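You operate a simulated robot arm through the tools that you are given. There is no shell and no other tool.

Carry out the task below with a simulated robot arm. There is one attempt and no reset: what you move stays moved.

JOB
Oil the middle of the slide way's bare end with the pale felt pad.
Fine: slide to row 5 and leave it there; oil from the oil dish; the pad goes into the old bench drawer, drawer shut. Set down upright: pale felt pad. A coat counts when it lies all over at full strength: go over it till it gets no stronger.

The check looks at the end state, three seconds after you hand in, the way a careful person would. Anything else that was tipped, shoved, dropped, spilled or broken makes it a failure.

ROBOT AND FRAMES
A 7-joint arm with a fingered hand, fixed in place. Base frame: the origin is at the foot of the arm, x ahead of it, y to its left, z up. Units: mm, degrees, N and s.
Its first joint turns from -149.0 to 149.0 degrees. Payload 3.5 kg.
The TCP is the grasp point between the finger pads, 30 mm short of the fingertips. In the tool frame z runs along the fingers and y along their closing line. Largest opening 104 mm; the body of the gripper starts 35 mm behind the TCP. The gripper is a hand of 4 fingers: y runs from the thumb to the fingers, the wrist lies at [-15, -110, -186] in the tool frame, and closing takes about 1.5 s.
Orientation is that of the tool frame in the base frame, as a unit quaternion [x, y, z, w]. With the fingers straight down and the wrist toward the robot, the tool's x, y and z point along [0, 1, 0], [1, 0, 0] and [0, 0, -1] of the base frame.

CONTROLS
- The arm moves only by the tool step_arm. Its argument "deltas" is a list of rows, each a list of 7 numbers: the closure, from 0 (fully open) to 1 (shut), then the shift along the base's x, y, z in m, then the turn, a rotation vector about the base's x, y, z in degrees. In form: [[gripper, tx, ty, tz, rx, ry, rz], ...]. A call has 1 to 20 rows; each row is the pose to reach, as a shift and turn from the pose commanded when the call began. Each row takes 0.2 s and may step no farther than 50 mm and 8.6 degrees from the row before; otherwise, or with a gripper value out of range, the whole call is refused. Where a pose cannot be reached the arm comes as near as it can. A force on the tool above 90 N (or 10 N above the force at the start of the call, whichever is more), or a blocked arm, ends the call early, and 0.2 s more pass. The fingers move at their own pace (about 45 mm/s each) and stop on an object; they squeeze with about 30 N. The grip force told is the motor's: it shows also when the fingers shut on nothing. Time passes only in rows, and 0.2 s behind the last, so rows that repeat a pose let the fingers close. The reply holds the time, the measured pose of the TCP, the force on the tool along the base axes, the opening and the grip force, in the units named above and with some noise, with the torque about the TCP (base axes, N m) and any sound that the robot's microphone picked up, and new pictures: "pictures" is both (left out), scene, wrist or none.
- Cameras (640 x 400 px; columns grow to the right, rows downward): "scene" is fixed at [218.9, -501.8, 1533.3]; the picture's right is [0.08, -1.00, 0.00], its down [-0.86, -0.07, -0.50] and it looks along [0.50, 0.04, -0.87] (base axes); focal length 330 px, centre (320, 200). "wrist" rides on the gripper at [61, -92, -130] in the tool frame; the picture's right is [-0.81, 0.28, -0.52], its down [-0.53, -0.71, 0.46] and it looks along [-0.24, 0.64, 0.72] (tool axes); focal length 275 px, centre (320, 200). There is no depth. A picture from a camera that has moved, and an enlarged one, comes with that camera's place and axes in the base frame and with its lens.
- raise_lower(by): slides the trunk up (or, below 0, down) by that many mm; the arm rides with it, the base frame stays. It gives what a move gives, with no picture.
- hand_shape(shape): the hand has 4 fingers and takes this shape, open, in about a second: jaw (thumb against the fingers, like two jaws); tri (thumb and two fingers); tip (a fingertip pinch); poke (one finger out to press); point (the index stretched); flat (the hand flat); cup (the hand cupped); fist (a fist). The gripper value then closes the fingers along that shape, each until it touches; the sizes above hold for jaw. It gives what a move gives, with no picture.
- inspect(camera, box): a new picture of the part [left, top, right, bottom] of that camera's present view, enlarged. The clock stands still meanwhile.
- hand_in(): hands the job in; it is judged then, once.

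Nothing tells you positions but the pictures and the camera data. Unless the task says otherwise, let go and move clear before handing in.

The tools are called as a command line: name --pt "numbers of a row" for each row, then --argument value for the rest, lists and objects as JSON in quotes. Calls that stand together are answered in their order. step_arm: Moves the arm, as the interface text tells. Its arguments: {"type":"object","properties":{"deltas":{"type":"array","items":{"type":"array","items":{"type":"number"}}},"pictures":{"type":"string","enum":["both","scene","wrist","none"]}},"required":["deltas"]} The other tools are called the same way: raise_lower (by) slides the trunk up or down; hand_shape (shape) gives the hand a shape; inspect (camera, box) takes an enlarged picture of a part of a camera's view; hand_in () hands the job in.

At the start:

```text
time_s: 0.0
ee_pos: [538.5, -216.0, 1071.5]
tool_rot: [0.707, 0.708, 0.0, -0.001]
contact_force: [0.1, -0.7, 0.0]
wrist_torque: [0.0, -0.04, 0.0]
grip_width: 103.2
gripper_force: 0.2
shape: jaw
trunk travel left (down, up): [-550.0, 160.0]
```

scene: 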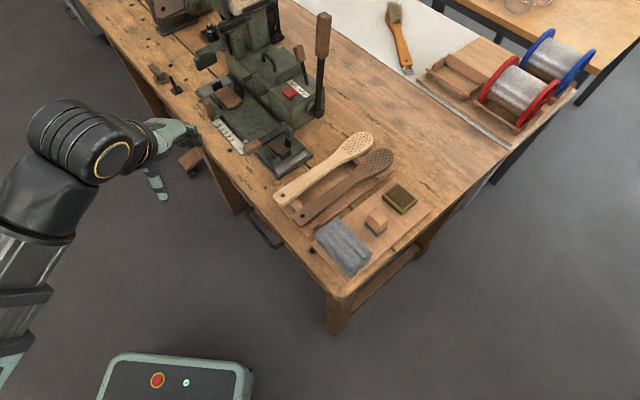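
wrist: 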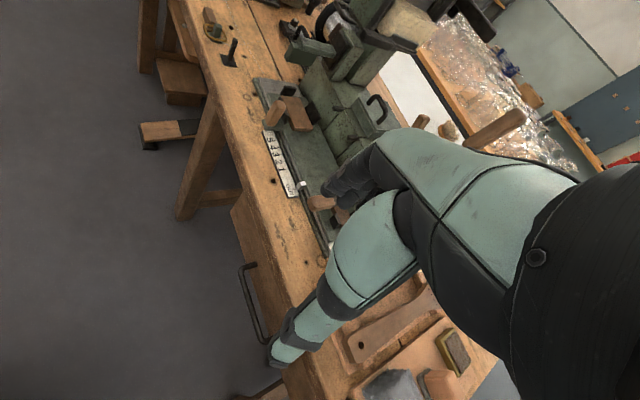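

I see a bench with a green machine (slide with a numbered scale), two paddle-like brushes, a grey block, a small pale block and a dark dish or pad. I'll look closer before moving anything.

inspect --camera "scene" --box '[180, 60, 340, 180]'

inspect --camera "scene" --box '[260, 120, 440, 290]'

inspect --camera "scene" --box '[60, 0, 340, 180]'

inspect --camera "wrist" --box '[120, 0, 440, 400]'

```text
3.33 times, centred on (260, 120) of scene
camera zoom: at [218.9, -501.8, 1533.3], right [0.08, -1.0, 0.0], down [-0.86, -0.07, -0.5], along [0.5, 0.04, -0.87], focal length 1100 px, centre (520, 467)
```

zoom: 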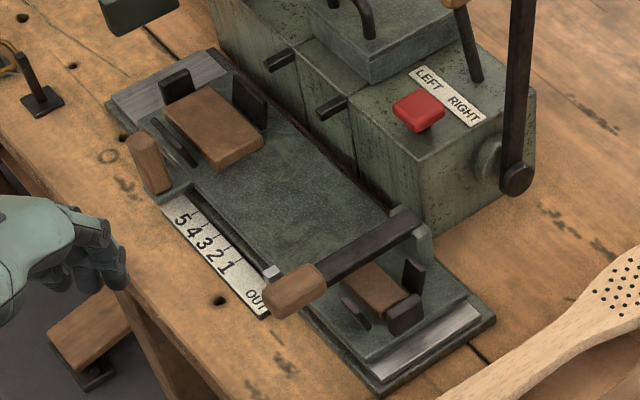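

```text
2.35 times, centred on (350, 205) of scene
camera zoom: at [218.9, -501.8, 1533.3], right [0.08, -1.0, 0.0], down [-0.86, -0.07, -0.5], along [0.5, 0.04, -0.87], focal length 776 px, centre (249, 188)
```

zoom: 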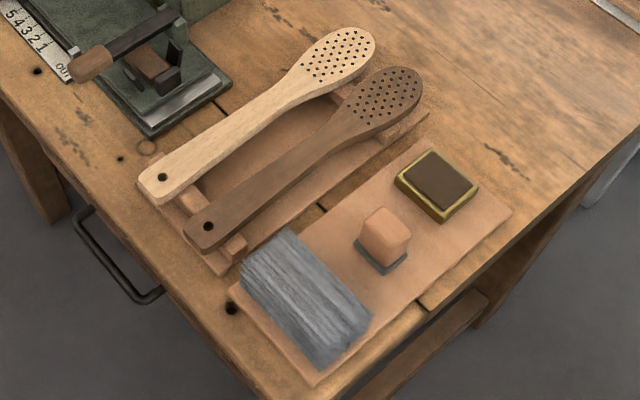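

```text
2.22 times, centred on (200, 90) of scene
camera zoom: at [218.9, -501.8, 1533.3], right [0.08, -1.0, 0.0], down [-0.86, -0.07, -0.5], along [0.5, 0.04, -0.87], focal length 733 px, centre (587, 444)
```

zoom: 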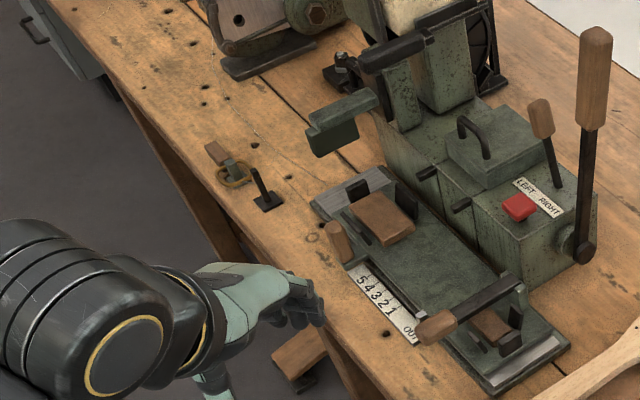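

```text
1.00 times, centred on (280, 200) of wrist (not enlarged: the box is as wide or as high as the picture)
camera zoom: at [446.7, -154.1, 1200.9], right [0.28, -0.81, 0.52], down [-0.71, -0.53, -0.46], along [0.64, -0.24, -0.72], focal length 275 px, centre (360, 200)
```

zoom: 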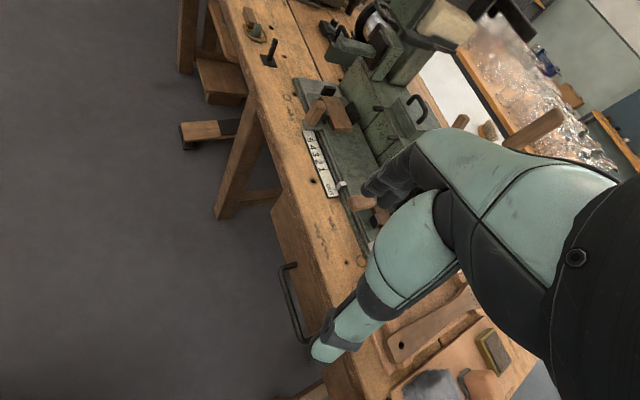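

The bench top looks to be near z ≈ 760, turned about 45° to the base. The machine's slide has a 5-4-3-2-1-OUT scale, and the drawer handle is on the bench front near (612,-287,607). I'll move the wrist camera in for a better look at the machine.

step_arm --pt "0 0.027 -0.02 -0.013 0 0 0" --pt "0 0.054 -0.04 -0.026 0 0 0" --pt "0 0.081 -0.06 -0.039 0 0 0" --pt "0 0.108 -0.08 -0.052 0 0 0" --pt "0 0.135 -0.1 -0.065 0 0 0" --pt "0 0.16 -0.117 -0.075 0 0 0" --pictures "both"

```text
time_s: 1.4
ee_pos: [699.8, -335.4, 995.2]
tool_rot: [0.707, 0.707, 0.0, 0.001]
contact_force: [0.3, 0.1, -0.4]
wrist_torque: [-0.02, -0.02, 0.02]
grip_width: 103.7
gripper_force: 0.0
shape: jaw
trunk travel left (down, up): [-550.0, 160.0]
camera wrist: at [607.4, -273.5, 1124.7], right [0.28, -0.81, 0.52], down [-0.71, -0.53, -0.46], along [0.64, -0.24, -0.72], focal length 275 px, centre (320, 200)
```

scene: 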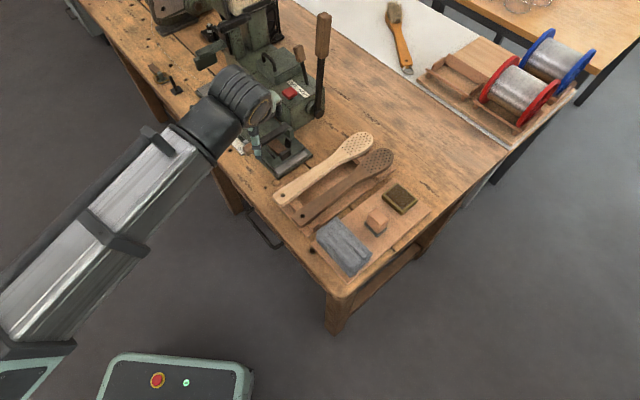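
wrist: 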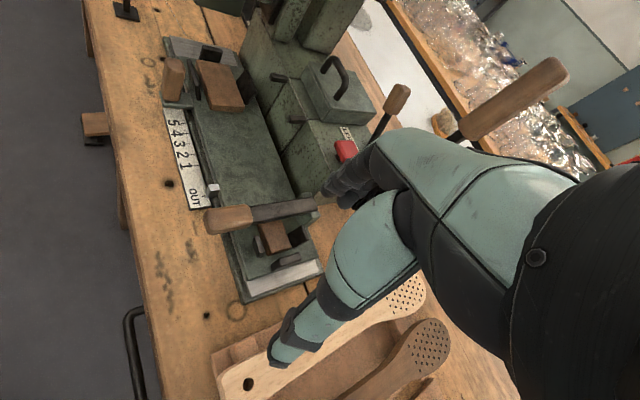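

inspect --camera "wrist" --box '[140, 20, 340, 170]'

inspect --camera "wrist" --box '[160, 150, 340, 310]'

inspect --camera "wrist" --box '[80, 200, 340, 400]'

```text
2.67 times, centred on (240, 95) of wrist
camera zoom: at [607.4, -273.5, 1124.7], right [0.28, -0.81, 0.52], down [-0.71, -0.53, -0.46], along [0.64, -0.24, -0.72], focal length 734 px, centre (533, 480)
```

zoom: 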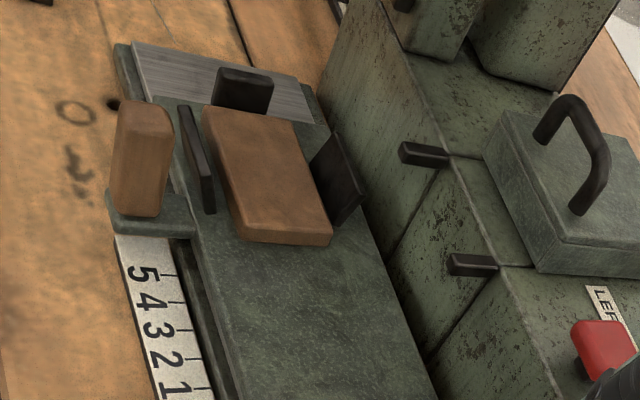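

```text
2.50 times, centred on (250, 230) of wrist
camera zoom: at [607.4, -273.5, 1124.7], right [0.28, -0.81, 0.52], down [-0.71, -0.53, -0.46], along [0.64, -0.24, -0.72], focal length 688 px, centre (495, 125)
```

zoom: 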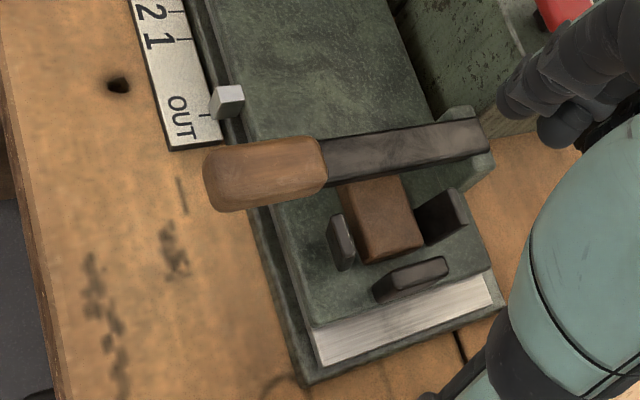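

```text
2.00 times, centred on (210, 300) of wrist
camera zoom: at [607.4, -273.5, 1124.7], right [0.28, -0.81, 0.52], down [-0.71, -0.53, -0.46], along [0.64, -0.24, -0.72], focal length 551 px, centre (540, 0)
```

zoom: 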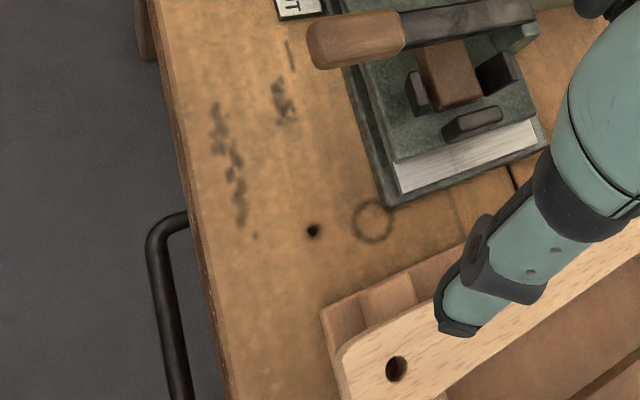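

The slide plate carries a white pointer that now sits at OUT, and it has an upright wooden knob at its left front. A bar lever crosses its right end. I'll go closer to see how slide, pointer and lever belong together.

step_arm --pt "0 0.02 0.01 -0.03 0 0 0" --pt "0 0.04 0.02 -0.06 0 0 0" --pt "0 0.05 0.03 -0.09 0 0 0" --pictures "wrist"

inspect --camera "wrist" --box '[120, 20, 340, 180]'

inspect --camera "wrist" --box '[120, 140, 340, 320]'

```text
time_s: 2.2
ee_pos: [750.8, -305.0, 905.9]
tool_rot: [0.707, 0.707, 0.0, 0.0]
contact_force: [0.9, 0.7, 0.0]
wrist_torque: [0.01, -0.02, -0.02]
grip_width: 103.9
gripper_force: 0.2
shape: jaw
trunk travel left (down, up): [-550.0, 160.0]
camera wrist: at [658.3, -242.9, 1034.4], right [0.28, -0.81, 0.52], down [-0.71, -0.53, -0.46], along [0.64, -0.24, -0.72], focal length 275 px, centre (320, 200)
```

wrist: 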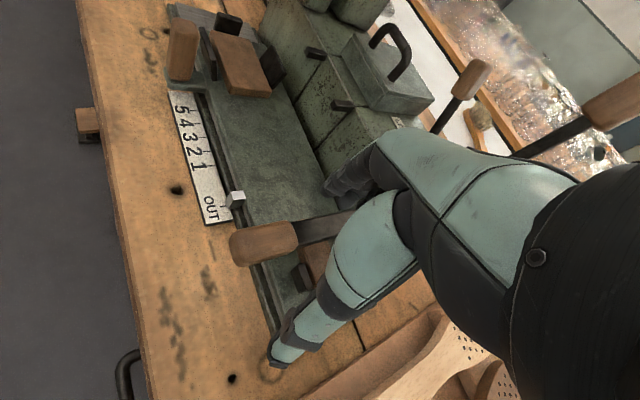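

```text
2.50 times, centred on (230, 100) of wrist
camera zoom: at [658.3, -242.9, 1034.4], right [0.28, -0.81, 0.52], down [-0.71, -0.53, -0.46], along [0.64, -0.24, -0.72], focal length 688 px, centre (545, 450)
```

zoom: 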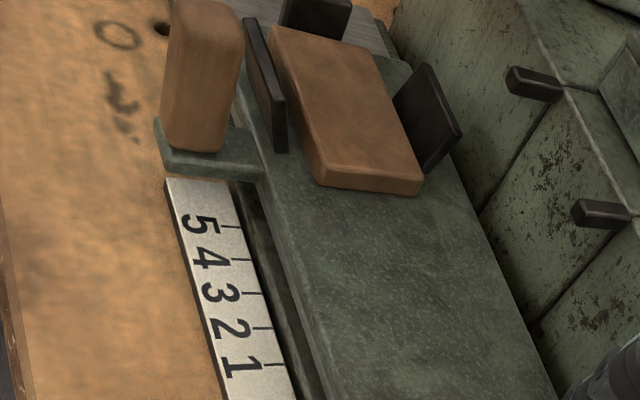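

```text
2.22 times, centred on (230, 230) of wrist
camera zoom: at [658.3, -242.9, 1034.4], right [0.28, -0.81, 0.52], down [-0.71, -0.53, -0.46], along [0.64, -0.24, -0.72], focal length 612 px, centre (520, 133)
```

zoom: 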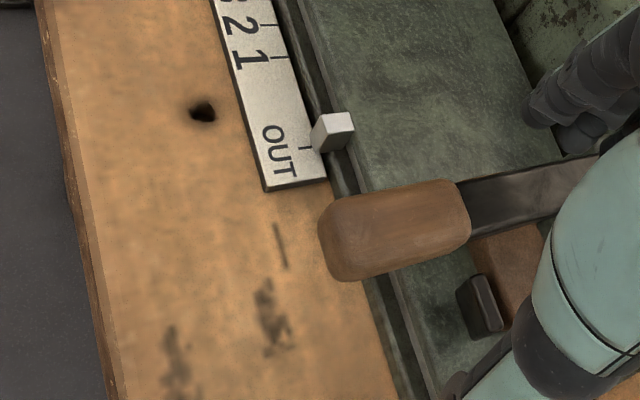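

The pointer and knob belong to the slide, and the scale is fixed, so the slide has to go about 125 mm toward the 5. Next I'll turn the hand by -45° and look at the pads and the dish on the right of the bench.

step_arm --pt "0 -0.015 -0.02 0.04 0 0 -5" --pt "0 -0.04 -0.055 0.057 0 0 -10" --pt "0 -0.066 -0.09 0.06 0 0 -15" --pt "0 -0.092 -0.125 0.06 0 0 -20" --pt "0 -0.118 -0.16 0.06 0 0 -25" --pt "0 -0.146 -0.195 0.06 0 0 -30" --pt "0 -0.174 -0.23 0.06 0 0 -35" --pt "0 -0.202 -0.265 0.06 0 0 -40" --pt "0 -0.23 -0.299 0.06 0 0 -45" --pictures "both"

inspect --camera "wrist" --box '[100, 120, 360, 320]'

```text
time_s: 4.2
ee_pos: [519.5, -601.4, 964.9]
tool_rot: [0.924, 0.382, 0.0, 0.0]
contact_force: [-1.1, 1.1, -0.1]
wrist_torque: [0.01, 0.01, 0.03]
grip_width: 103.6
gripper_force: 0.1
shape: jaw
trunk travel left (down, up): [-550.0, 160.0]
camera wrist: at [497.5, -492.7, 1094.3], right [-0.38, -0.77, 0.52], down [-0.88, 0.13, -0.46], along [0.28, -0.63, -0.72], focal length 275 px, centre (320, 200)
```

scene: 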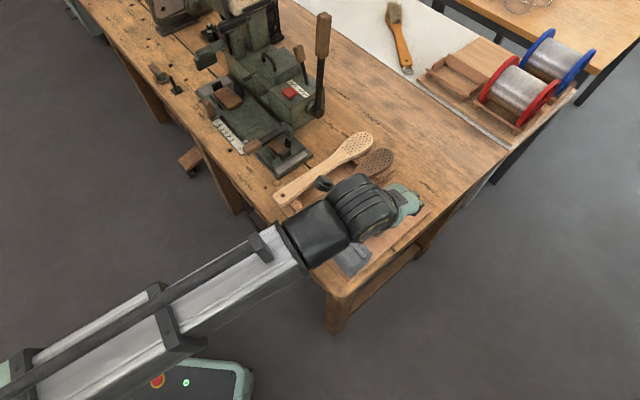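
wrist: 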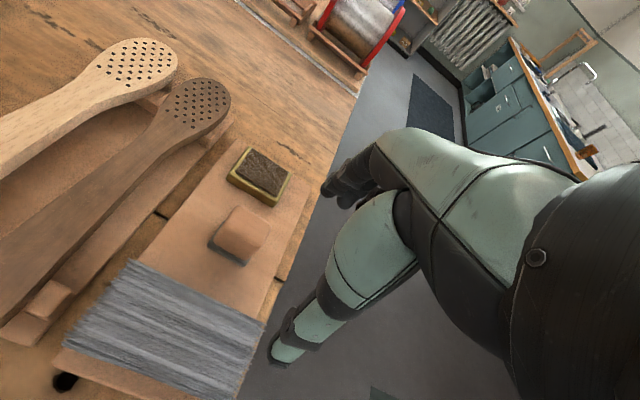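

```text
2.00 times, centred on (230, 220) of wrist
camera zoom: at [497.5, -492.7, 1094.3], right [-0.38, -0.77, 0.52], down [-0.88, 0.13, -0.46], along [0.28, -0.63, -0.72], focal length 551 px, centre (500, 160)
```

zoom: 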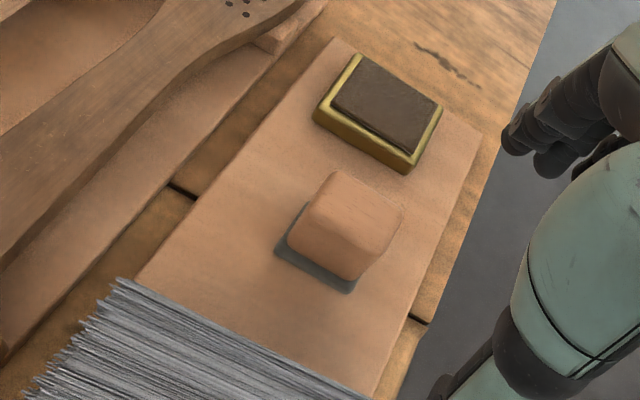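

The pale block with a grey felt sole is the pad, next to a brass tin with a dark surface. I'll check the rest of the bench for other pads or dishes.

inspect --camera "scene" --box '[60, 0, 220, 100]'

inspect --camera "scene" --box '[180, 0, 340, 100]'

inspect --camera "scene" --box '[360, 0, 620, 160]'

inspect --camera "scene" --box '[180, 60, 320, 180]'

```text
4.00 times, centred on (140, 50) of scene
camera zoom: at [218.9, -501.8, 1533.3], right [0.08, -1.0, 0.0], down [-0.86, -0.07, -0.5], along [0.5, 0.04, -0.87], focal length 1319 px, centre (1040, 800)
```

zoom: 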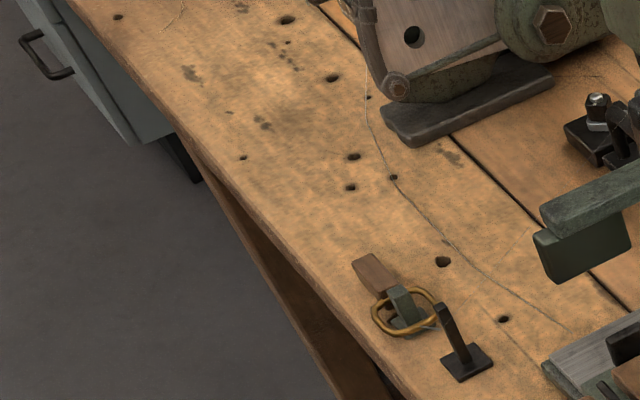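

```text
4.00 times, centred on (260, 50) of scene
camera zoom: at [218.9, -501.8, 1533.3], right [0.08, -1.0, 0.0], down [-0.86, -0.07, -0.5], along [0.5, 0.04, -0.87], focal length 1319 px, centre (560, 800)
```

zoom: 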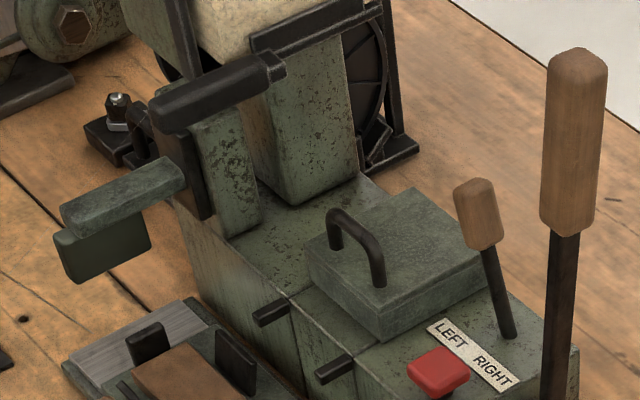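

```text
2.46 times, centred on (490, 80) of scene
camera zoom: at [218.9, -501.8, 1533.3], right [0.08, -1.0, 0.0], down [-0.86, -0.07, -0.5], along [0.5, 0.04, -0.87], focal length 812 px, centre (-98, 495)
```

zoom: 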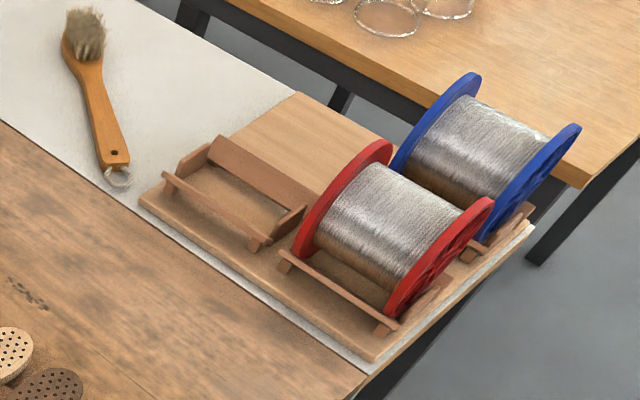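

```text
3.33 times, centred on (250, 120) of scene
camera zoom: at [218.9, -501.8, 1533.3], right [0.08, -1.0, 0.0], down [-0.86, -0.07, -0.5], along [0.5, 0.04, -0.87], focal length 1100 px, centre (553, 467)
```

zoom: 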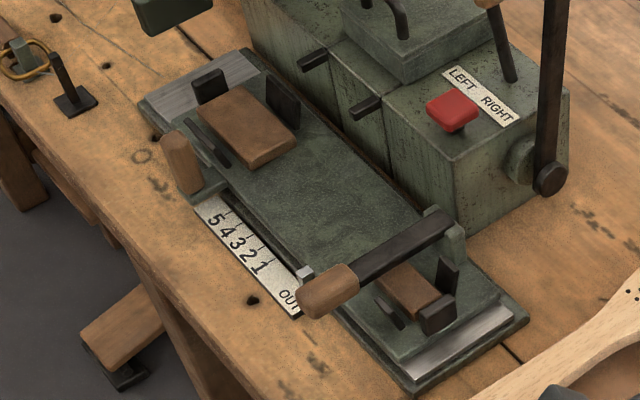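

There is only one tin on the bench, so that is the oil dish. Now I'll look closely at the slide's right end and at the lever across it.

step_arm --pt "0 0.025 0.038 0.0 0 0 0" --pt "0 0.051 0.075 0.0 0 0 0" --pt "0 0.077 0.113 0.0 0 0 0" --pt "0 0.102 0.15 0.0 0 0 0" --pt "0 0.128 0.188 0.0 0 0 0" --pt "0 0.153 0.225 -0.02 0 0 0" --pt "0 0.178 0.262 -0.04 0 0 0" --pictures "wrist"

inspect --camera "wrist" --box '[80, 80, 340, 280]'

```text
time_s: 5.8
ee_pos: [697.3, -339.4, 927.6]
tool_rot: [0.924, 0.383, -0.001, 0.0]
contact_force: [0.1, -0.5, -0.2]
wrist_torque: [-0.01, 0.02, 0.01]
grip_width: 103.6
gripper_force: 0.1
shape: jaw
trunk travel left (down, up): [-550.0, 160.0]
camera wrist: at [675.5, -230.5, 1057.7], right [-0.38, -0.77, 0.52], down [-0.88, 0.13, -0.46], along [0.28, -0.63, -0.72], focal length 275 px, centre (320, 200)
```

wrist: 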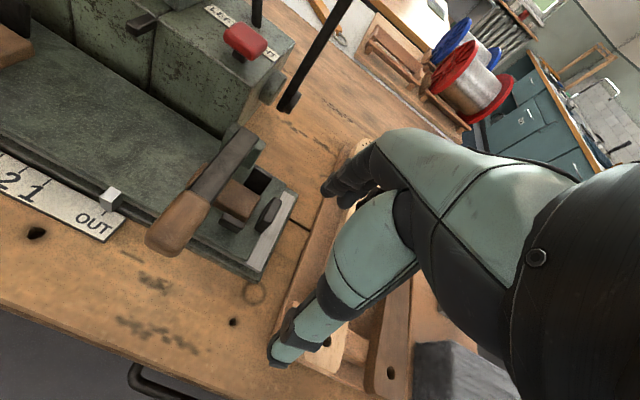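

```text
2.00 times, centred on (210, 180) of wrist
camera zoom: at [675.5, -230.5, 1057.7], right [-0.38, -0.77, 0.52], down [-0.88, 0.13, -0.46], along [0.28, -0.63, -0.72], focal length 551 px, centre (540, 240)
```

zoom: 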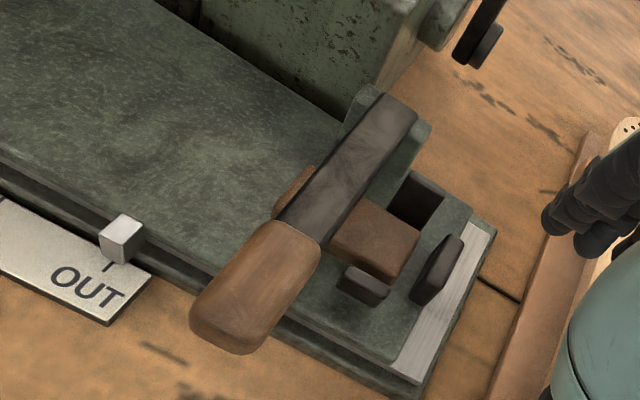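

The slide is one plate on the way, and its knob stands near (914,-113), z 785–847. I plan to push the knob from the OUT side with a single finger, so I'll take the poke shape and check how it looks.

hand_shape --shape "poke"

inspect --camera "wrist" --box '[240, 100, 560, 400]'

inspect --camera "scene" --box '[200, 120, 360, 240]'

```text
time_s: 6.7
ee_pos: [697.4, -339.1, 929.7]
tool_rot: [0.924, 0.382, 0.0, 0.0]
contact_force: [-0.3, -1.1, 1.1]
wrist_torque: [0.0, 0.02, -0.02]
grip_width: 0.0
gripper_force: 0.1
shape: poke
trunk travel left (down, up): [-550.0, 160.0]
```

```text
1.33 times, centred on (400, 250) of wrist
camera zoom: at [675.0, -230.9, 1058.1], right [-0.38, -0.77, 0.52], down [-0.88, 0.13, -0.46], along [0.28, -0.63, -0.72], focal length 367 px, centre (213, 133)
```

zoom: 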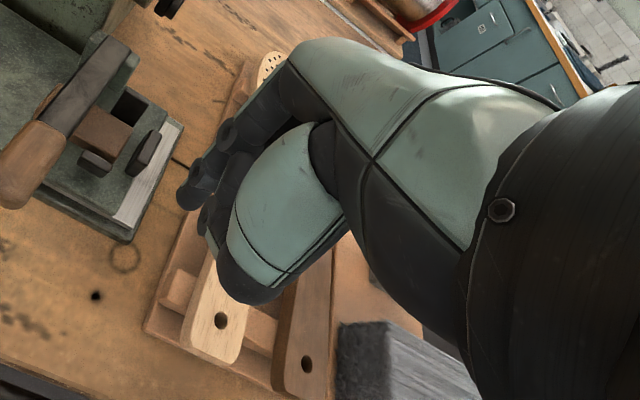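

```text
3.33 times, centred on (280, 180) of scene
camera zoom: at [218.9, -501.8, 1533.3], right [0.08, -1.0, 0.0], down [-0.86, -0.07, -0.5], along [0.5, 0.04, -0.87], focal length 1100 px, centre (453, 267)
```

zoom: 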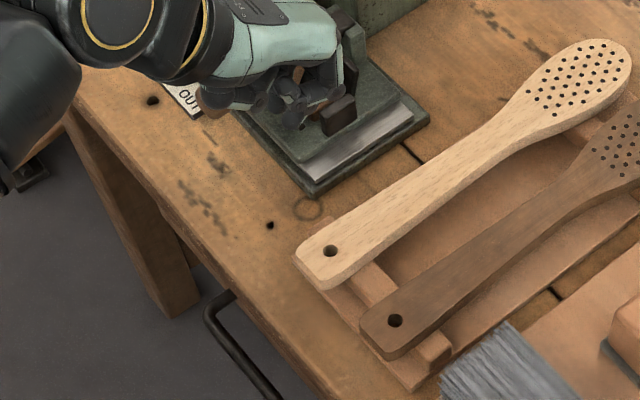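

In the poke shape the fingertip sits on the TCP axis, about 30 mm ahead of it. I'll bring the hand up to the OUT side of the knob, at safe height and turned to push along the slide.

step_arm --pt "0 0.012 0.013 0.02 0 0 7.5" --pt "0 0.025 0.026 0.03 0 0 15" --pt "0 0.038 0.039 0.03 0 0 22.5" --pt "0 0.051 0.052 0.03 0 0 30" --pt "0 0.064 0.065 0.03 0 0 37.5" --pt "0 0.077 0.08 0.03 0 0 45" --pt "0 0.09 0.093 0.03 0 0 52.5" --pt "0 0.103 0.106 0.03 0 0 60" --pt "0 0.116 0.12 0.03 0 0 67.5" --pt "0 0.128 0.133 0.03 0 0 75" --pt "0 0.14 0.147 0.03 0 0 82.5" --pt "0 0.153 0.16 0.03 0 0 90" --pictures "both"

```text
time_s: 9.3
ee_pos: [848.6, -179.8, 955.5]
tool_rot: [0.382, 0.924, 0.0, 0.0]
contact_force: [-0.4, -0.1, -0.7]
wrist_torque: [0.01, 0.02, -0.01]
grip_width: 0.0
gripper_force: 0.0
shape: poke
trunk travel left (down, up): [-550.0, 160.0]
camera wrist: at [740.8, -200.8, 1085.9], right [0.77, -0.38, 0.52], down [-0.13, -0.88, -0.46], along [0.63, 0.28, -0.72], focal length 275 px, centre (320, 200)
```

scene: 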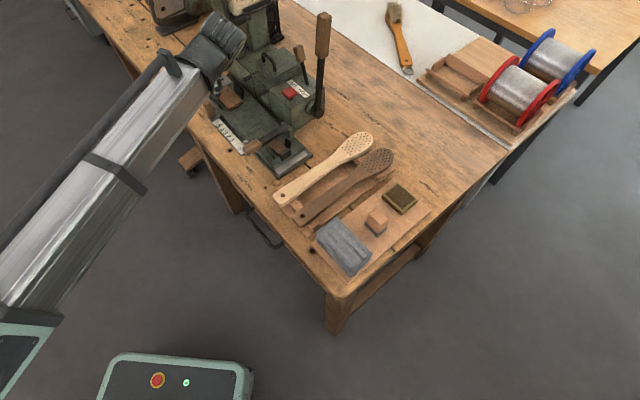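
wrist: 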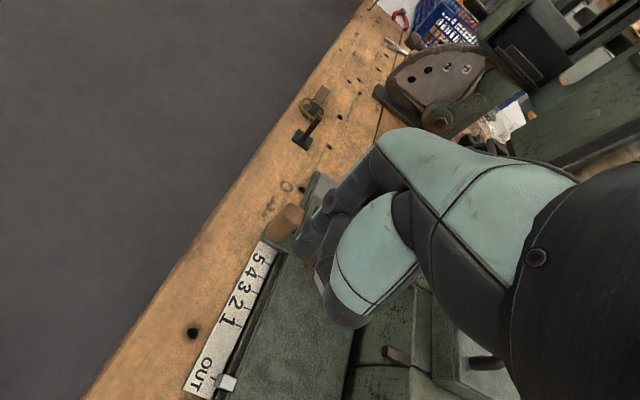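

inspect --camera "wrist" --box '[200, 140, 440, 340]'

inspect --camera "scene" --box '[180, 40, 300, 160]'

```text
2.00 times, centred on (320, 240) of wrist
camera zoom: at [740.8, -200.8, 1085.9], right [0.77, -0.38, 0.52], down [-0.13, -0.88, -0.46], along [0.63, 0.28, -0.72], focal length 551 px, centre (320, 120)
```

zoom: 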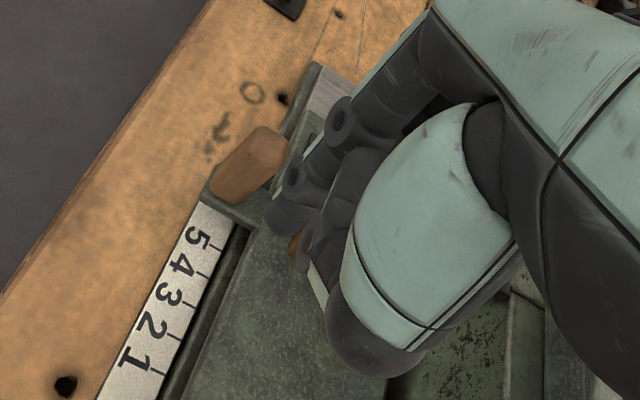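

```text
3.33 times, centred on (240, 100) of scene
camera zoom: at [218.9, -501.8, 1533.3], right [0.08, -1.0, 0.0], down [-0.86, -0.07, -0.5], along [0.5, 0.04, -0.87], focal length 1100 px, centre (587, 533)
```

zoom: 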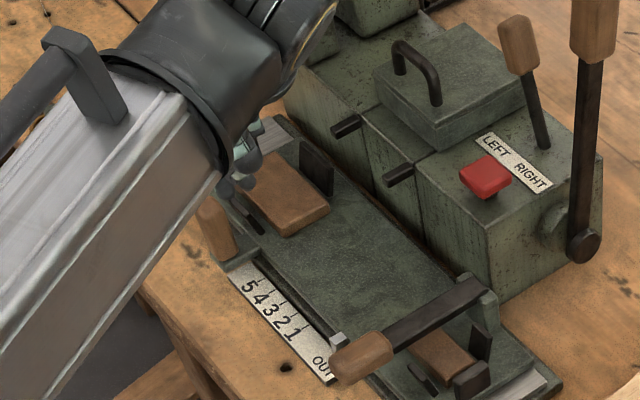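

step_arm --pt "0 0.0 0.0 -0.01 4.4 -4.4 0" --pt "0 0.0 0.0 -0.025 8.8 -8.8 0" --pt "0 0.0 0.0 -0.04 13.2 -13.2 0" --pt "0 0.003 0.005 -0.06 17.7 -17.7 0" --pt "0 0.007 0.009 -0.085 17.7 -17.7 0" --pt "0 0.01 0.012 -0.11 17.7 -17.7 0" --pictures "both"

inspect --camera "wrist" --box '[200, 100, 440, 300]'

inspect --camera "scene" --box '[180, 40, 300, 160]'

```text
time_s: 10.7
ee_pos: [860.8, -168.5, 847.5]
tool_rot: [0.374, 0.902, 0.201, 0.084]
contact_force: [-1.1, 0.0, -0.6]
wrist_torque: [0.0, -0.02, 0.02]
grip_width: 0.0
gripper_force: 0.1
shape: poke
trunk travel left (down, up): [-550.0, 160.0]
camera wrist: at [719.2, -221.7, 925.8], right [0.59, -0.55, 0.59], down [0.06, -0.7, -0.71], along [0.8, 0.46, -0.38], focal length 275 px, centre (320, 200)
```

scene: 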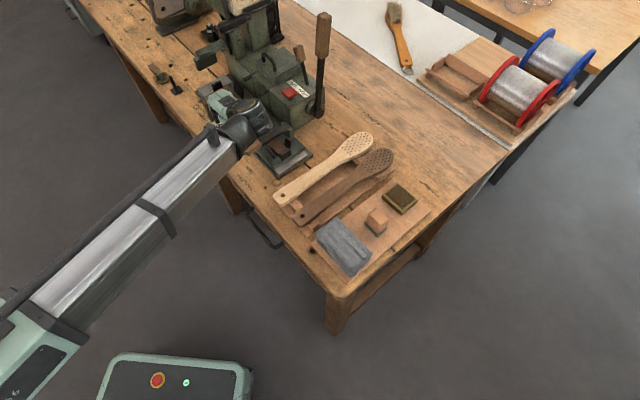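
wrist: 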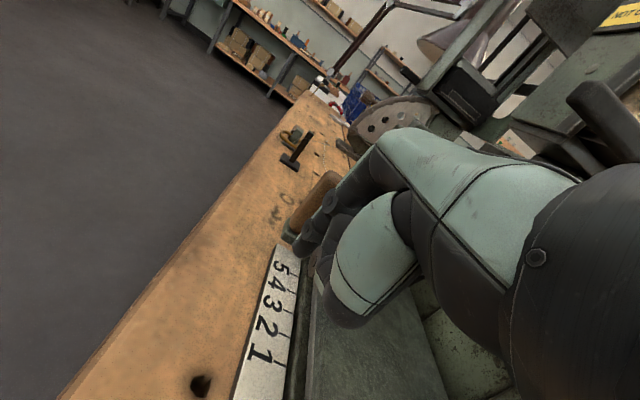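

```text
2.00 times, centred on (320, 200) of wrist
camera zoom: at [719.2, -221.7, 925.8], right [0.59, -0.55, 0.59], down [0.06, -0.7, -0.71], along [0.8, 0.46, -0.38], focal length 551 px, centre (320, 200)
```

zoom: 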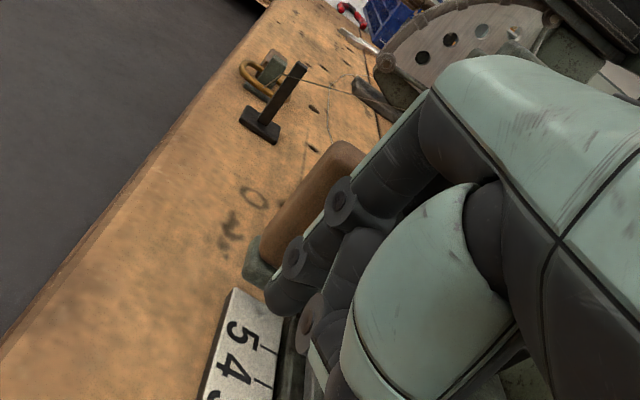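

```text
3.33 times, centred on (240, 100) of scene
camera zoom: at [218.9, -501.8, 1533.3], right [0.08, -1.0, 0.0], down [-0.86, -0.07, -0.5], along [0.5, 0.04, -0.87], focal length 1100 px, centre (587, 533)
```

zoom: 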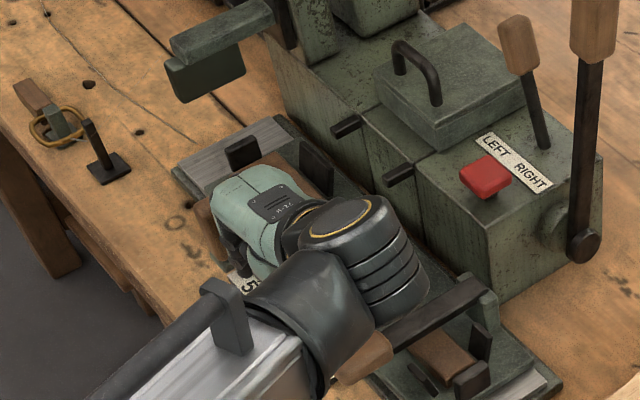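

The fingertip is lined up about 40 mm short of the knob. I'll creep up along the slide direction and watch the force.

step_arm --pt "0 0.0085 0.0085 0 0 0 0" --pt "0 0.017 0.017 0 0 0 0" --pt "0 0.0247 0.0247 0 0 0 0" --pt "0 0.0283 0.0283 0 0 0 0" --pictures "none"

inspect --camera "wrist" --box '[200, 100, 440, 300]'

```text
time_s: 11.7
ee_pos: [887.7, -140.1, 847.4]
tool_rot: [0.374, 0.902, 0.2, 0.083]
contact_force: [-1.0, 0.3, 0.4]
wrist_torque: [-0.03, 0.01, 0.02]
grip_width: 0.1
gripper_force: 0.0
shape: poke
trunk travel left (down, up): [-550.0, 160.0]
```

```text
2.00 times, centred on (320, 200) of wrist
camera zoom: at [747.5, -192.8, 925.2], right [0.59, -0.55, 0.59], down [0.06, -0.7, -0.71], along [0.8, 0.46, -0.38], focal length 551 px, centre (320, 200)
```

zoom: 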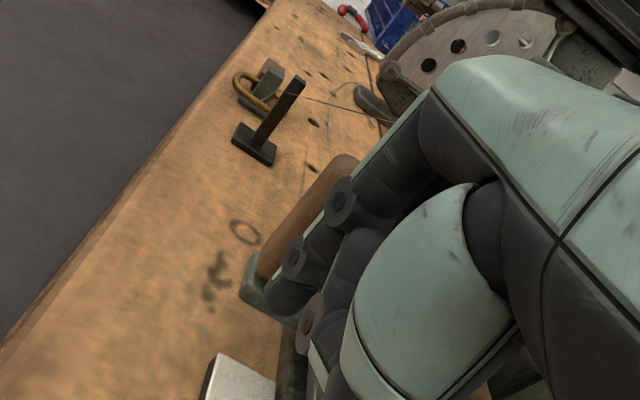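

step_arm --pt "0 0.0035 0.0035 0 0 0 0" --pt "0 0.007 0.007 0 0 0 0" --pt "0 0.0106 0.0106 0 0 0 0" --pt "0 0.0106 0.0106 0 0 0 0" --pictures "none"

inspect --camera "wrist" --box '[200, 100, 440, 300]'

```text
time_s: 12.7
ee_pos: [898.3, -129.6, 845.5]
tool_rot: [0.374, 0.902, 0.2, 0.083]
contact_force: [0.2, -0.9, -0.6]
wrist_torque: [0.02, -0.03, -0.01]
grip_width: 0.2
gripper_force: 0.1
shape: poke
trunk travel left (down, up): [-550.0, 160.0]
```

```text
2.00 times, centred on (320, 200) of wrist
camera zoom: at [757.7, -182.8, 924.7], right [0.59, -0.55, 0.59], down [0.06, -0.7, -0.71], along [0.8, 0.46, -0.38], focal length 551 px, centre (320, 200)
```

zoom: 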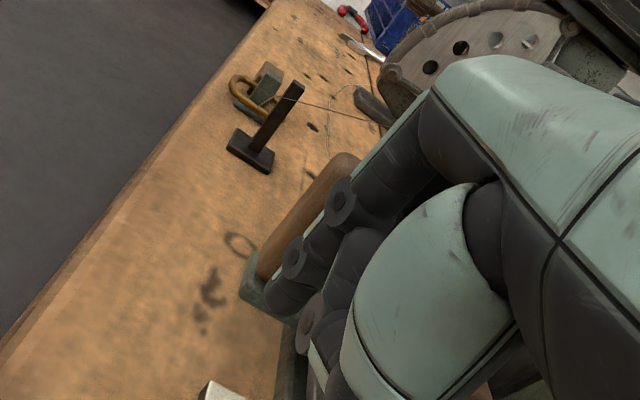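

The slide is moving along with the finger at almost no force. I'll check the scene to see how far the pointer has gone.

inspect --camera "scene" --box '[180, 40, 300, 160]'

inspect --camera "wrist" --box '[180, 200, 420, 400]'

```text
3.33 times, centred on (240, 100) of scene
camera zoom: at [218.9, -501.8, 1533.3], right [0.08, -1.0, 0.0], down [-0.86, -0.07, -0.5], along [0.5, 0.04, -0.87], focal length 1100 px, centre (587, 533)
```

zoom: 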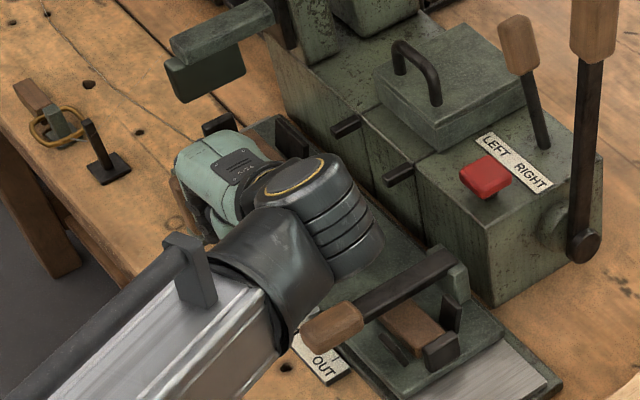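

```text
2.00 times, centred on (300, 300) of wrist
camera zoom: at [757.7, -182.8, 924.7], right [0.59, -0.55, 0.59], down [0.06, -0.7, -0.71], along [0.8, 0.46, -0.38], focal length 551 px, centre (360, 0)
```

zoom: 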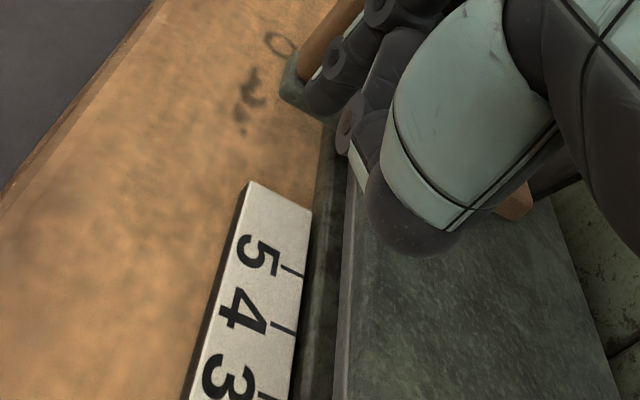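

step_arm --pt "0 0.0035 0.0035 0 0 0 0" --pt "0 0.007 0.007 0 0 0 0" --pt "0 0.0106 0.0106 0 0 0 0" --pt "0 0.0141 0.0141 0 0 0 0" --pt "0 0.0177 0.0177 0 0 0 0" --pt "0 0.0212 0.0212 0 0 0 0" --pt "0 0.0247 0.0247 0 0 0 0" --pt "0 0.0283 0.0283 0 0 0 0" --pt "0 0.0318 0.0318 0 0 0 0" --pt "0 0.0354 0.0354 0 0 0 0" --pt "0 0.0389 0.0389 0 0 0 0" --pt "0 0.0424 0.0424 0 0 0 0" --pt "0 0.0424 0.0424 0 0 0 0" --pictures "none"

inspect --camera "scene" --box '[180, 40, 300, 160]'

inspect --camera "wrist" --box '[180, 200, 420, 400]'

```text
time_s: 15.5
ee_pos: [942.0, -86.4, 845.0]
tool_rot: [0.373, 0.902, 0.199, 0.083]
contact_force: [-0.9, -0.7, 0.0]
wrist_torque: [0.03, -0.01, 0.0]
grip_width: 0.0
gripper_force: 0.1
shape: poke
trunk travel left (down, up): [-550.0, 160.0]
```

```text
3.33 times, centred on (240, 100) of scene
camera zoom: at [218.9, -501.8, 1533.3], right [0.08, -1.0, 0.0], down [-0.86, -0.07, -0.5], along [0.5, 0.04, -0.87], focal length 1100 px, centre (587, 533)
```

zoom: 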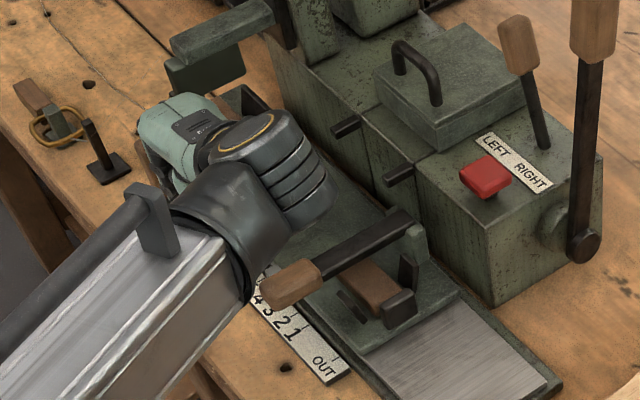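

```text
2.00 times, centred on (300, 300) of wrist
camera zoom: at [800.0, -140.2, 924.7], right [0.59, -0.55, 0.59], down [0.06, -0.7, -0.71], along [0.8, 0.46, -0.38], focal length 551 px, centre (360, 0)
```

zoom: 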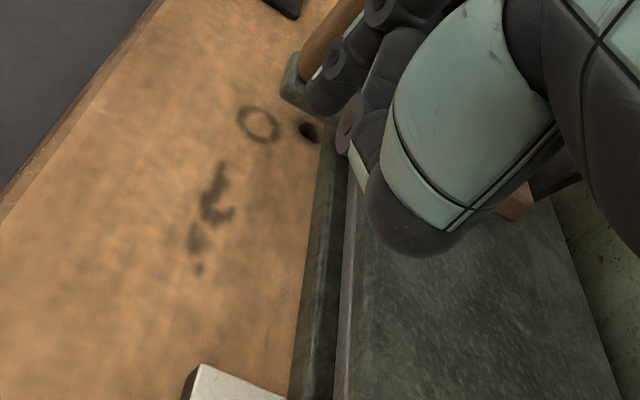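

The slide has gone most of the way. I'll back the finger off by 50 mm to read the pointer against the scale.

step_arm --pt "0 -0.012 -0.012 0 0 0 0" --pt "0 -0.024 -0.024 0 0 0 0" --pt "0 -0.036 -0.036 0 0 0 0" --pt "0 -0.048 -0.048 0.005 0 0 0" --pictures "none"

inspect --camera "wrist" --box '[180, 200, 420, 400]'

inspect --camera "scene" --box '[180, 40, 300, 160]'

```text
time_s: 16.5
ee_pos: [894.5, -134.2, 851.7]
tool_rot: [0.373, 0.902, 0.2, 0.083]
contact_force: [0.7, -0.1, 0.0]
wrist_torque: [0.03, -0.01, 0.01]
grip_width: 0.0
gripper_force: 0.0
shape: poke
trunk travel left (down, up): [-550.0, 160.0]
```

```text
2.00 times, centred on (300, 300) of wrist
camera zoom: at [752.2, -189.1, 929.8], right [0.59, -0.55, 0.58], down [0.06, -0.7, -0.71], along [0.8, 0.46, -0.38], focal length 551 px, centre (360, 0)
```

zoom: 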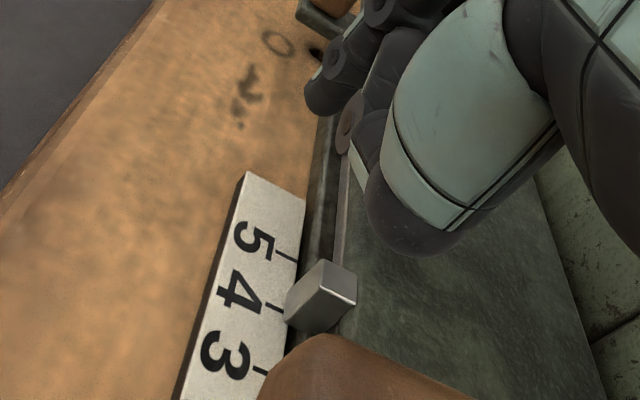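

```text
3.33 times, centred on (240, 100) of scene
camera zoom: at [218.9, -501.8, 1533.3], right [0.08, -1.0, 0.0], down [-0.86, -0.07, -0.5], along [0.5, 0.04, -0.87], focal length 1100 px, centre (587, 533)
```

zoom: 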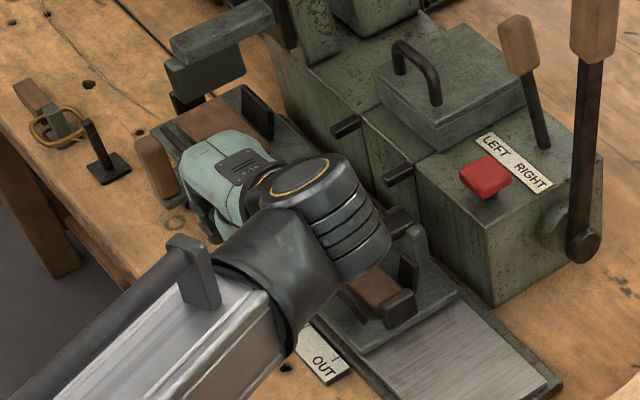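

The pointer is at about row 4, so I'll push on in small steps and then read it again.

step_arm --pt "0 0.012 0.012 -0.003 0 0 0" --pt "0 0.024 0.024 -0.005 0 0 0" --pt "0 0.036 0.036 -0.006 0 0 0" --pt "0 0.042 0.042 -0.006 0 0 0" --pt "0 0.046 0.046 -0.006 0 0 0" --pt "0 0.049 0.049 -0.006 0 0 0" --pt "0 0.052 0.052 -0.006 0 0 0" --pt "0 0.055 0.055 -0.006 0 0 0" --pt "0 0.057 0.057 -0.006 0 0 0" --pt "0 0.057 0.057 -0.006 0 0 0" --pictures "none"

step_arm --pt "0 -0.012 -0.012 0 0 0 0" --pt "0 -0.024 -0.024 0 0 0 0" --pt "0 -0.036 -0.036 0.01 0 0 0" --pt "0 -0.06 -0.06 0.03 0 0 0" --pt "0 -0.08 -0.08 0.05 0 0 0" --pt "0 -0.1 -0.1 0.08 0 0 0" --pictures "wrist"

inspect --camera "wrist" --box '[180, 200, 420, 400]'

```text
time_s: 18.7
ee_pos: [951.2, -77.0, 844.5]
tool_rot: [0.373, 0.902, 0.2, 0.082]
contact_force: [-0.1, -0.7, -0.3]
wrist_torque: [0.0, -0.01, -0.05]
grip_width: 0.0
gripper_force: 0.0
shape: poke
trunk travel left (down, up): [-550.0, 160.0]
```

```text
time_s: 20.1
ee_pos: [849.3, -177.2, 923.1]
tool_rot: [0.373, 0.902, 0.2, 0.083]
contact_force: [0.8, 0.1, 1.0]
wrist_torque: [0.02, 0.01, 0.02]
grip_width: 0.0
gripper_force: 0.1
shape: poke
trunk travel left (down, up): [-550.0, 160.0]
camera wrist: at [708.2, -231.5, 1002.0], right [0.59, -0.55, 0.59], down [0.06, -0.7, -0.71], along [0.8, 0.46, -0.38], focal length 275 px, centre (320, 200)
```

wrist: 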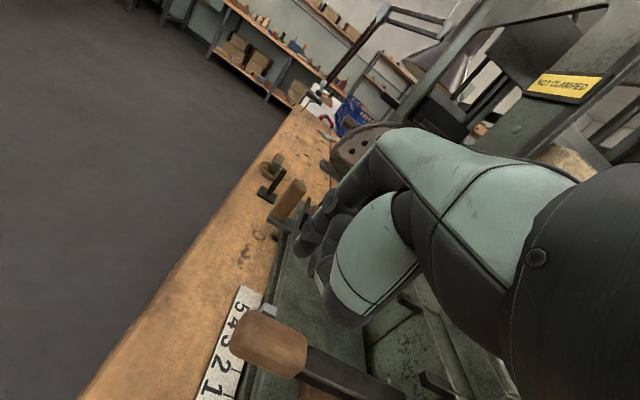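

```text
2.00 times, centred on (300, 300) of wrist
camera zoom: at [708.2, -231.5, 1002.0], right [0.59, -0.55, 0.59], down [0.06, -0.7, -0.71], along [0.8, 0.46, -0.38], focal length 551 px, centre (360, 0)
```

zoom: 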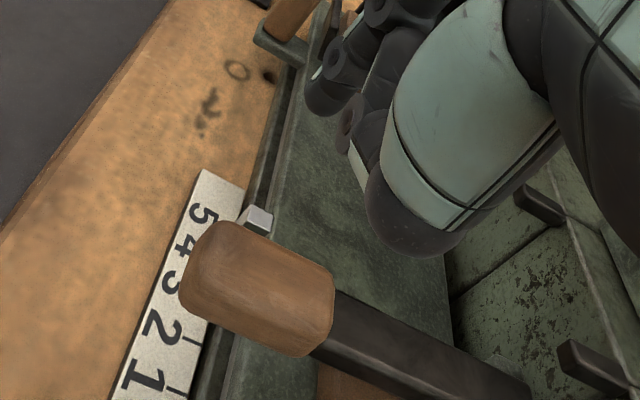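

The lever knob hides the pointer from this side. I'll raise and straighten the hand, then look at the scale square-on from the front edge, where there is no parallax along it.

step_arm --pt "0 -0.005 0.005 0.02 -4.4 4.4 0" --pt "0 -0.01 0.01 0.035 -8.8 8.8 0" --pt "0 -0.015 0.015 0.045 -13.2 13.2 0" --pt "0 -0.02 0.02 0.05 -17.7 17.7 0" --pictures "none"

step_arm --pt "0 -0.003 0.002 0 0 0 -7.5" --pt "0 -0.006 0.004 0 0 0 -15" --pt "0 -0.01 0.008 0 0 0 -22.5" --pt "0 -0.013 0.01 0 0 0 -30" --pt "0 -0.016 0.013 0 0 0 -37.5" --pt "0 -0.02 0.016 0 0 0 -45" --pt "0 -0.023 0.018 0 0 0 -52.5" --pt "0 -0.027 0.021 0 0 0 -60" --pt "0 -0.03 0.023 0 0 0 -67.5" --pt "0 -0.034 0.026 -0.005 0 0 -75" --pt "0 -0.037 0.029 -0.01 0 0 -82.5" --pt "0 -0.04 0.031 -0.02 0 0 -90" --pictures "both"

inspect --camera "wrist" --box '[160, 120, 320, 240]'

```text
time_s: 21.1
ee_pos: [828.8, -157.8, 975.3]
tool_rot: [0.383, 0.924, -0.001, 0.0]
contact_force: [0.1, -0.2, -0.5]
wrist_torque: [0.01, -0.01, 0.02]
grip_width: 0.0
gripper_force: 0.1
shape: poke
trunk travel left (down, up): [-550.0, 160.0]
```

```text
time_s: 23.7
ee_pos: [789.8, -126.6, 954.8]
tool_rot: [0.924, 0.382, 0.0, 0.0]
contact_force: [0.5, -0.9, 0.0]
wrist_torque: [0.01, -0.01, 0.02]
grip_width: 0.0
gripper_force: 0.1
shape: poke
trunk travel left (down, up): [-550.0, 160.0]
camera wrist: at [767.8, -17.7, 1084.6], right [-0.38, -0.77, 0.52], down [-0.88, 0.13, -0.46], along [0.28, -0.63, -0.72], focal length 275 px, centre (320, 200)
```

scene: 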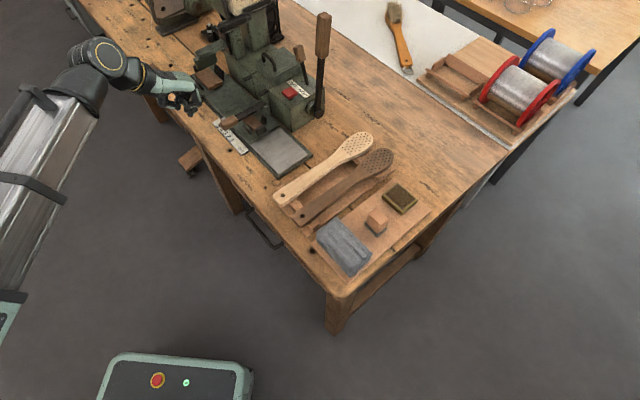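
wrist: 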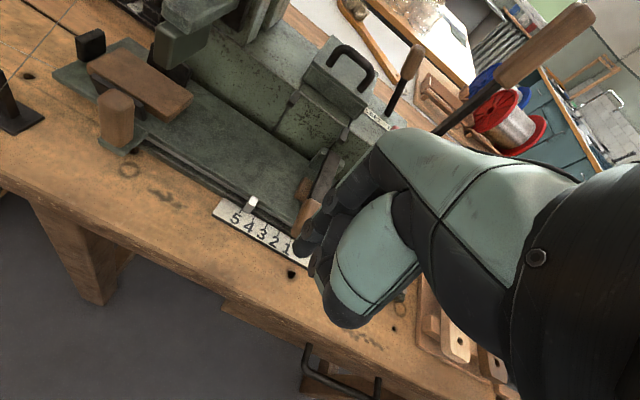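

```text
3.33 times, centred on (240, 180) of wrist
camera zoom: at [767.8, -17.7, 1084.6], right [-0.38, -0.77, 0.52], down [-0.88, 0.13, -0.46], along [0.28, -0.63, -0.72], focal length 918 px, centre (587, 267)
```

zoom: 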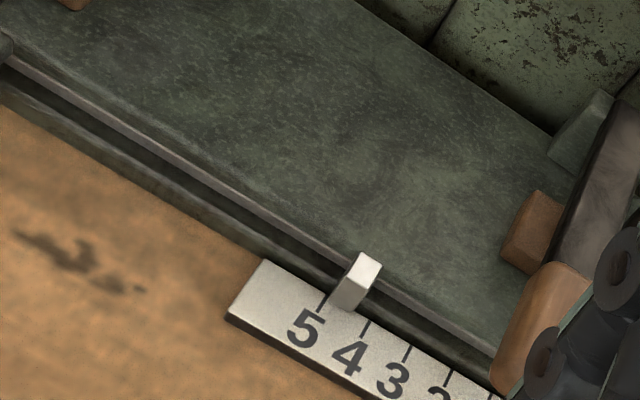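

The pointer reads about row 4.6, so roughly 7–8 mm remain. Pushing the slide's right end face would keep the pointer in view, so I'll look at that end.

inspect --camera "scene" --box '[200, 80, 330, 180]'

inspect --camera "wrist" --box '[200, 140, 280, 220]'

```text
4.00 times, centred on (265, 130) of scene
camera zoom: at [218.9, -501.8, 1533.3], right [0.08, -1.0, 0.0], down [-0.86, -0.07, -0.5], along [0.5, 0.04, -0.87], focal length 1319 px, centre (540, 480)
```

zoom: 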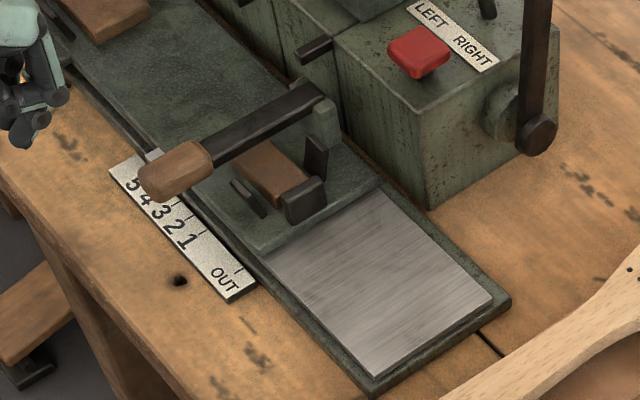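

```text
5.00 times, centred on (240, 180) of wrist
camera zoom: at [767.8, -17.7, 1084.6], right [-0.38, -0.77, 0.52], down [-0.88, 0.13, -0.46], along [0.28, -0.63, -0.72], focal length 1376 px, centre (720, 300)
```

zoom: 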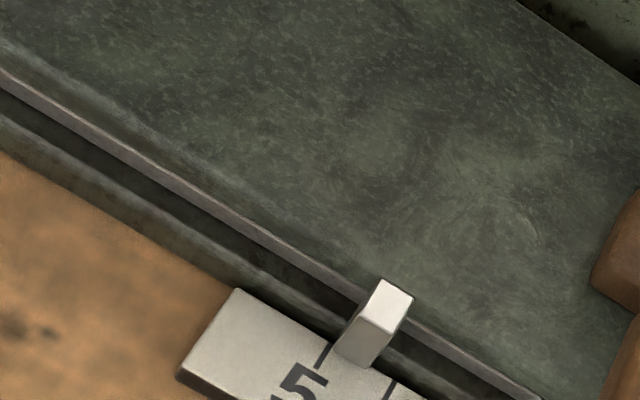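

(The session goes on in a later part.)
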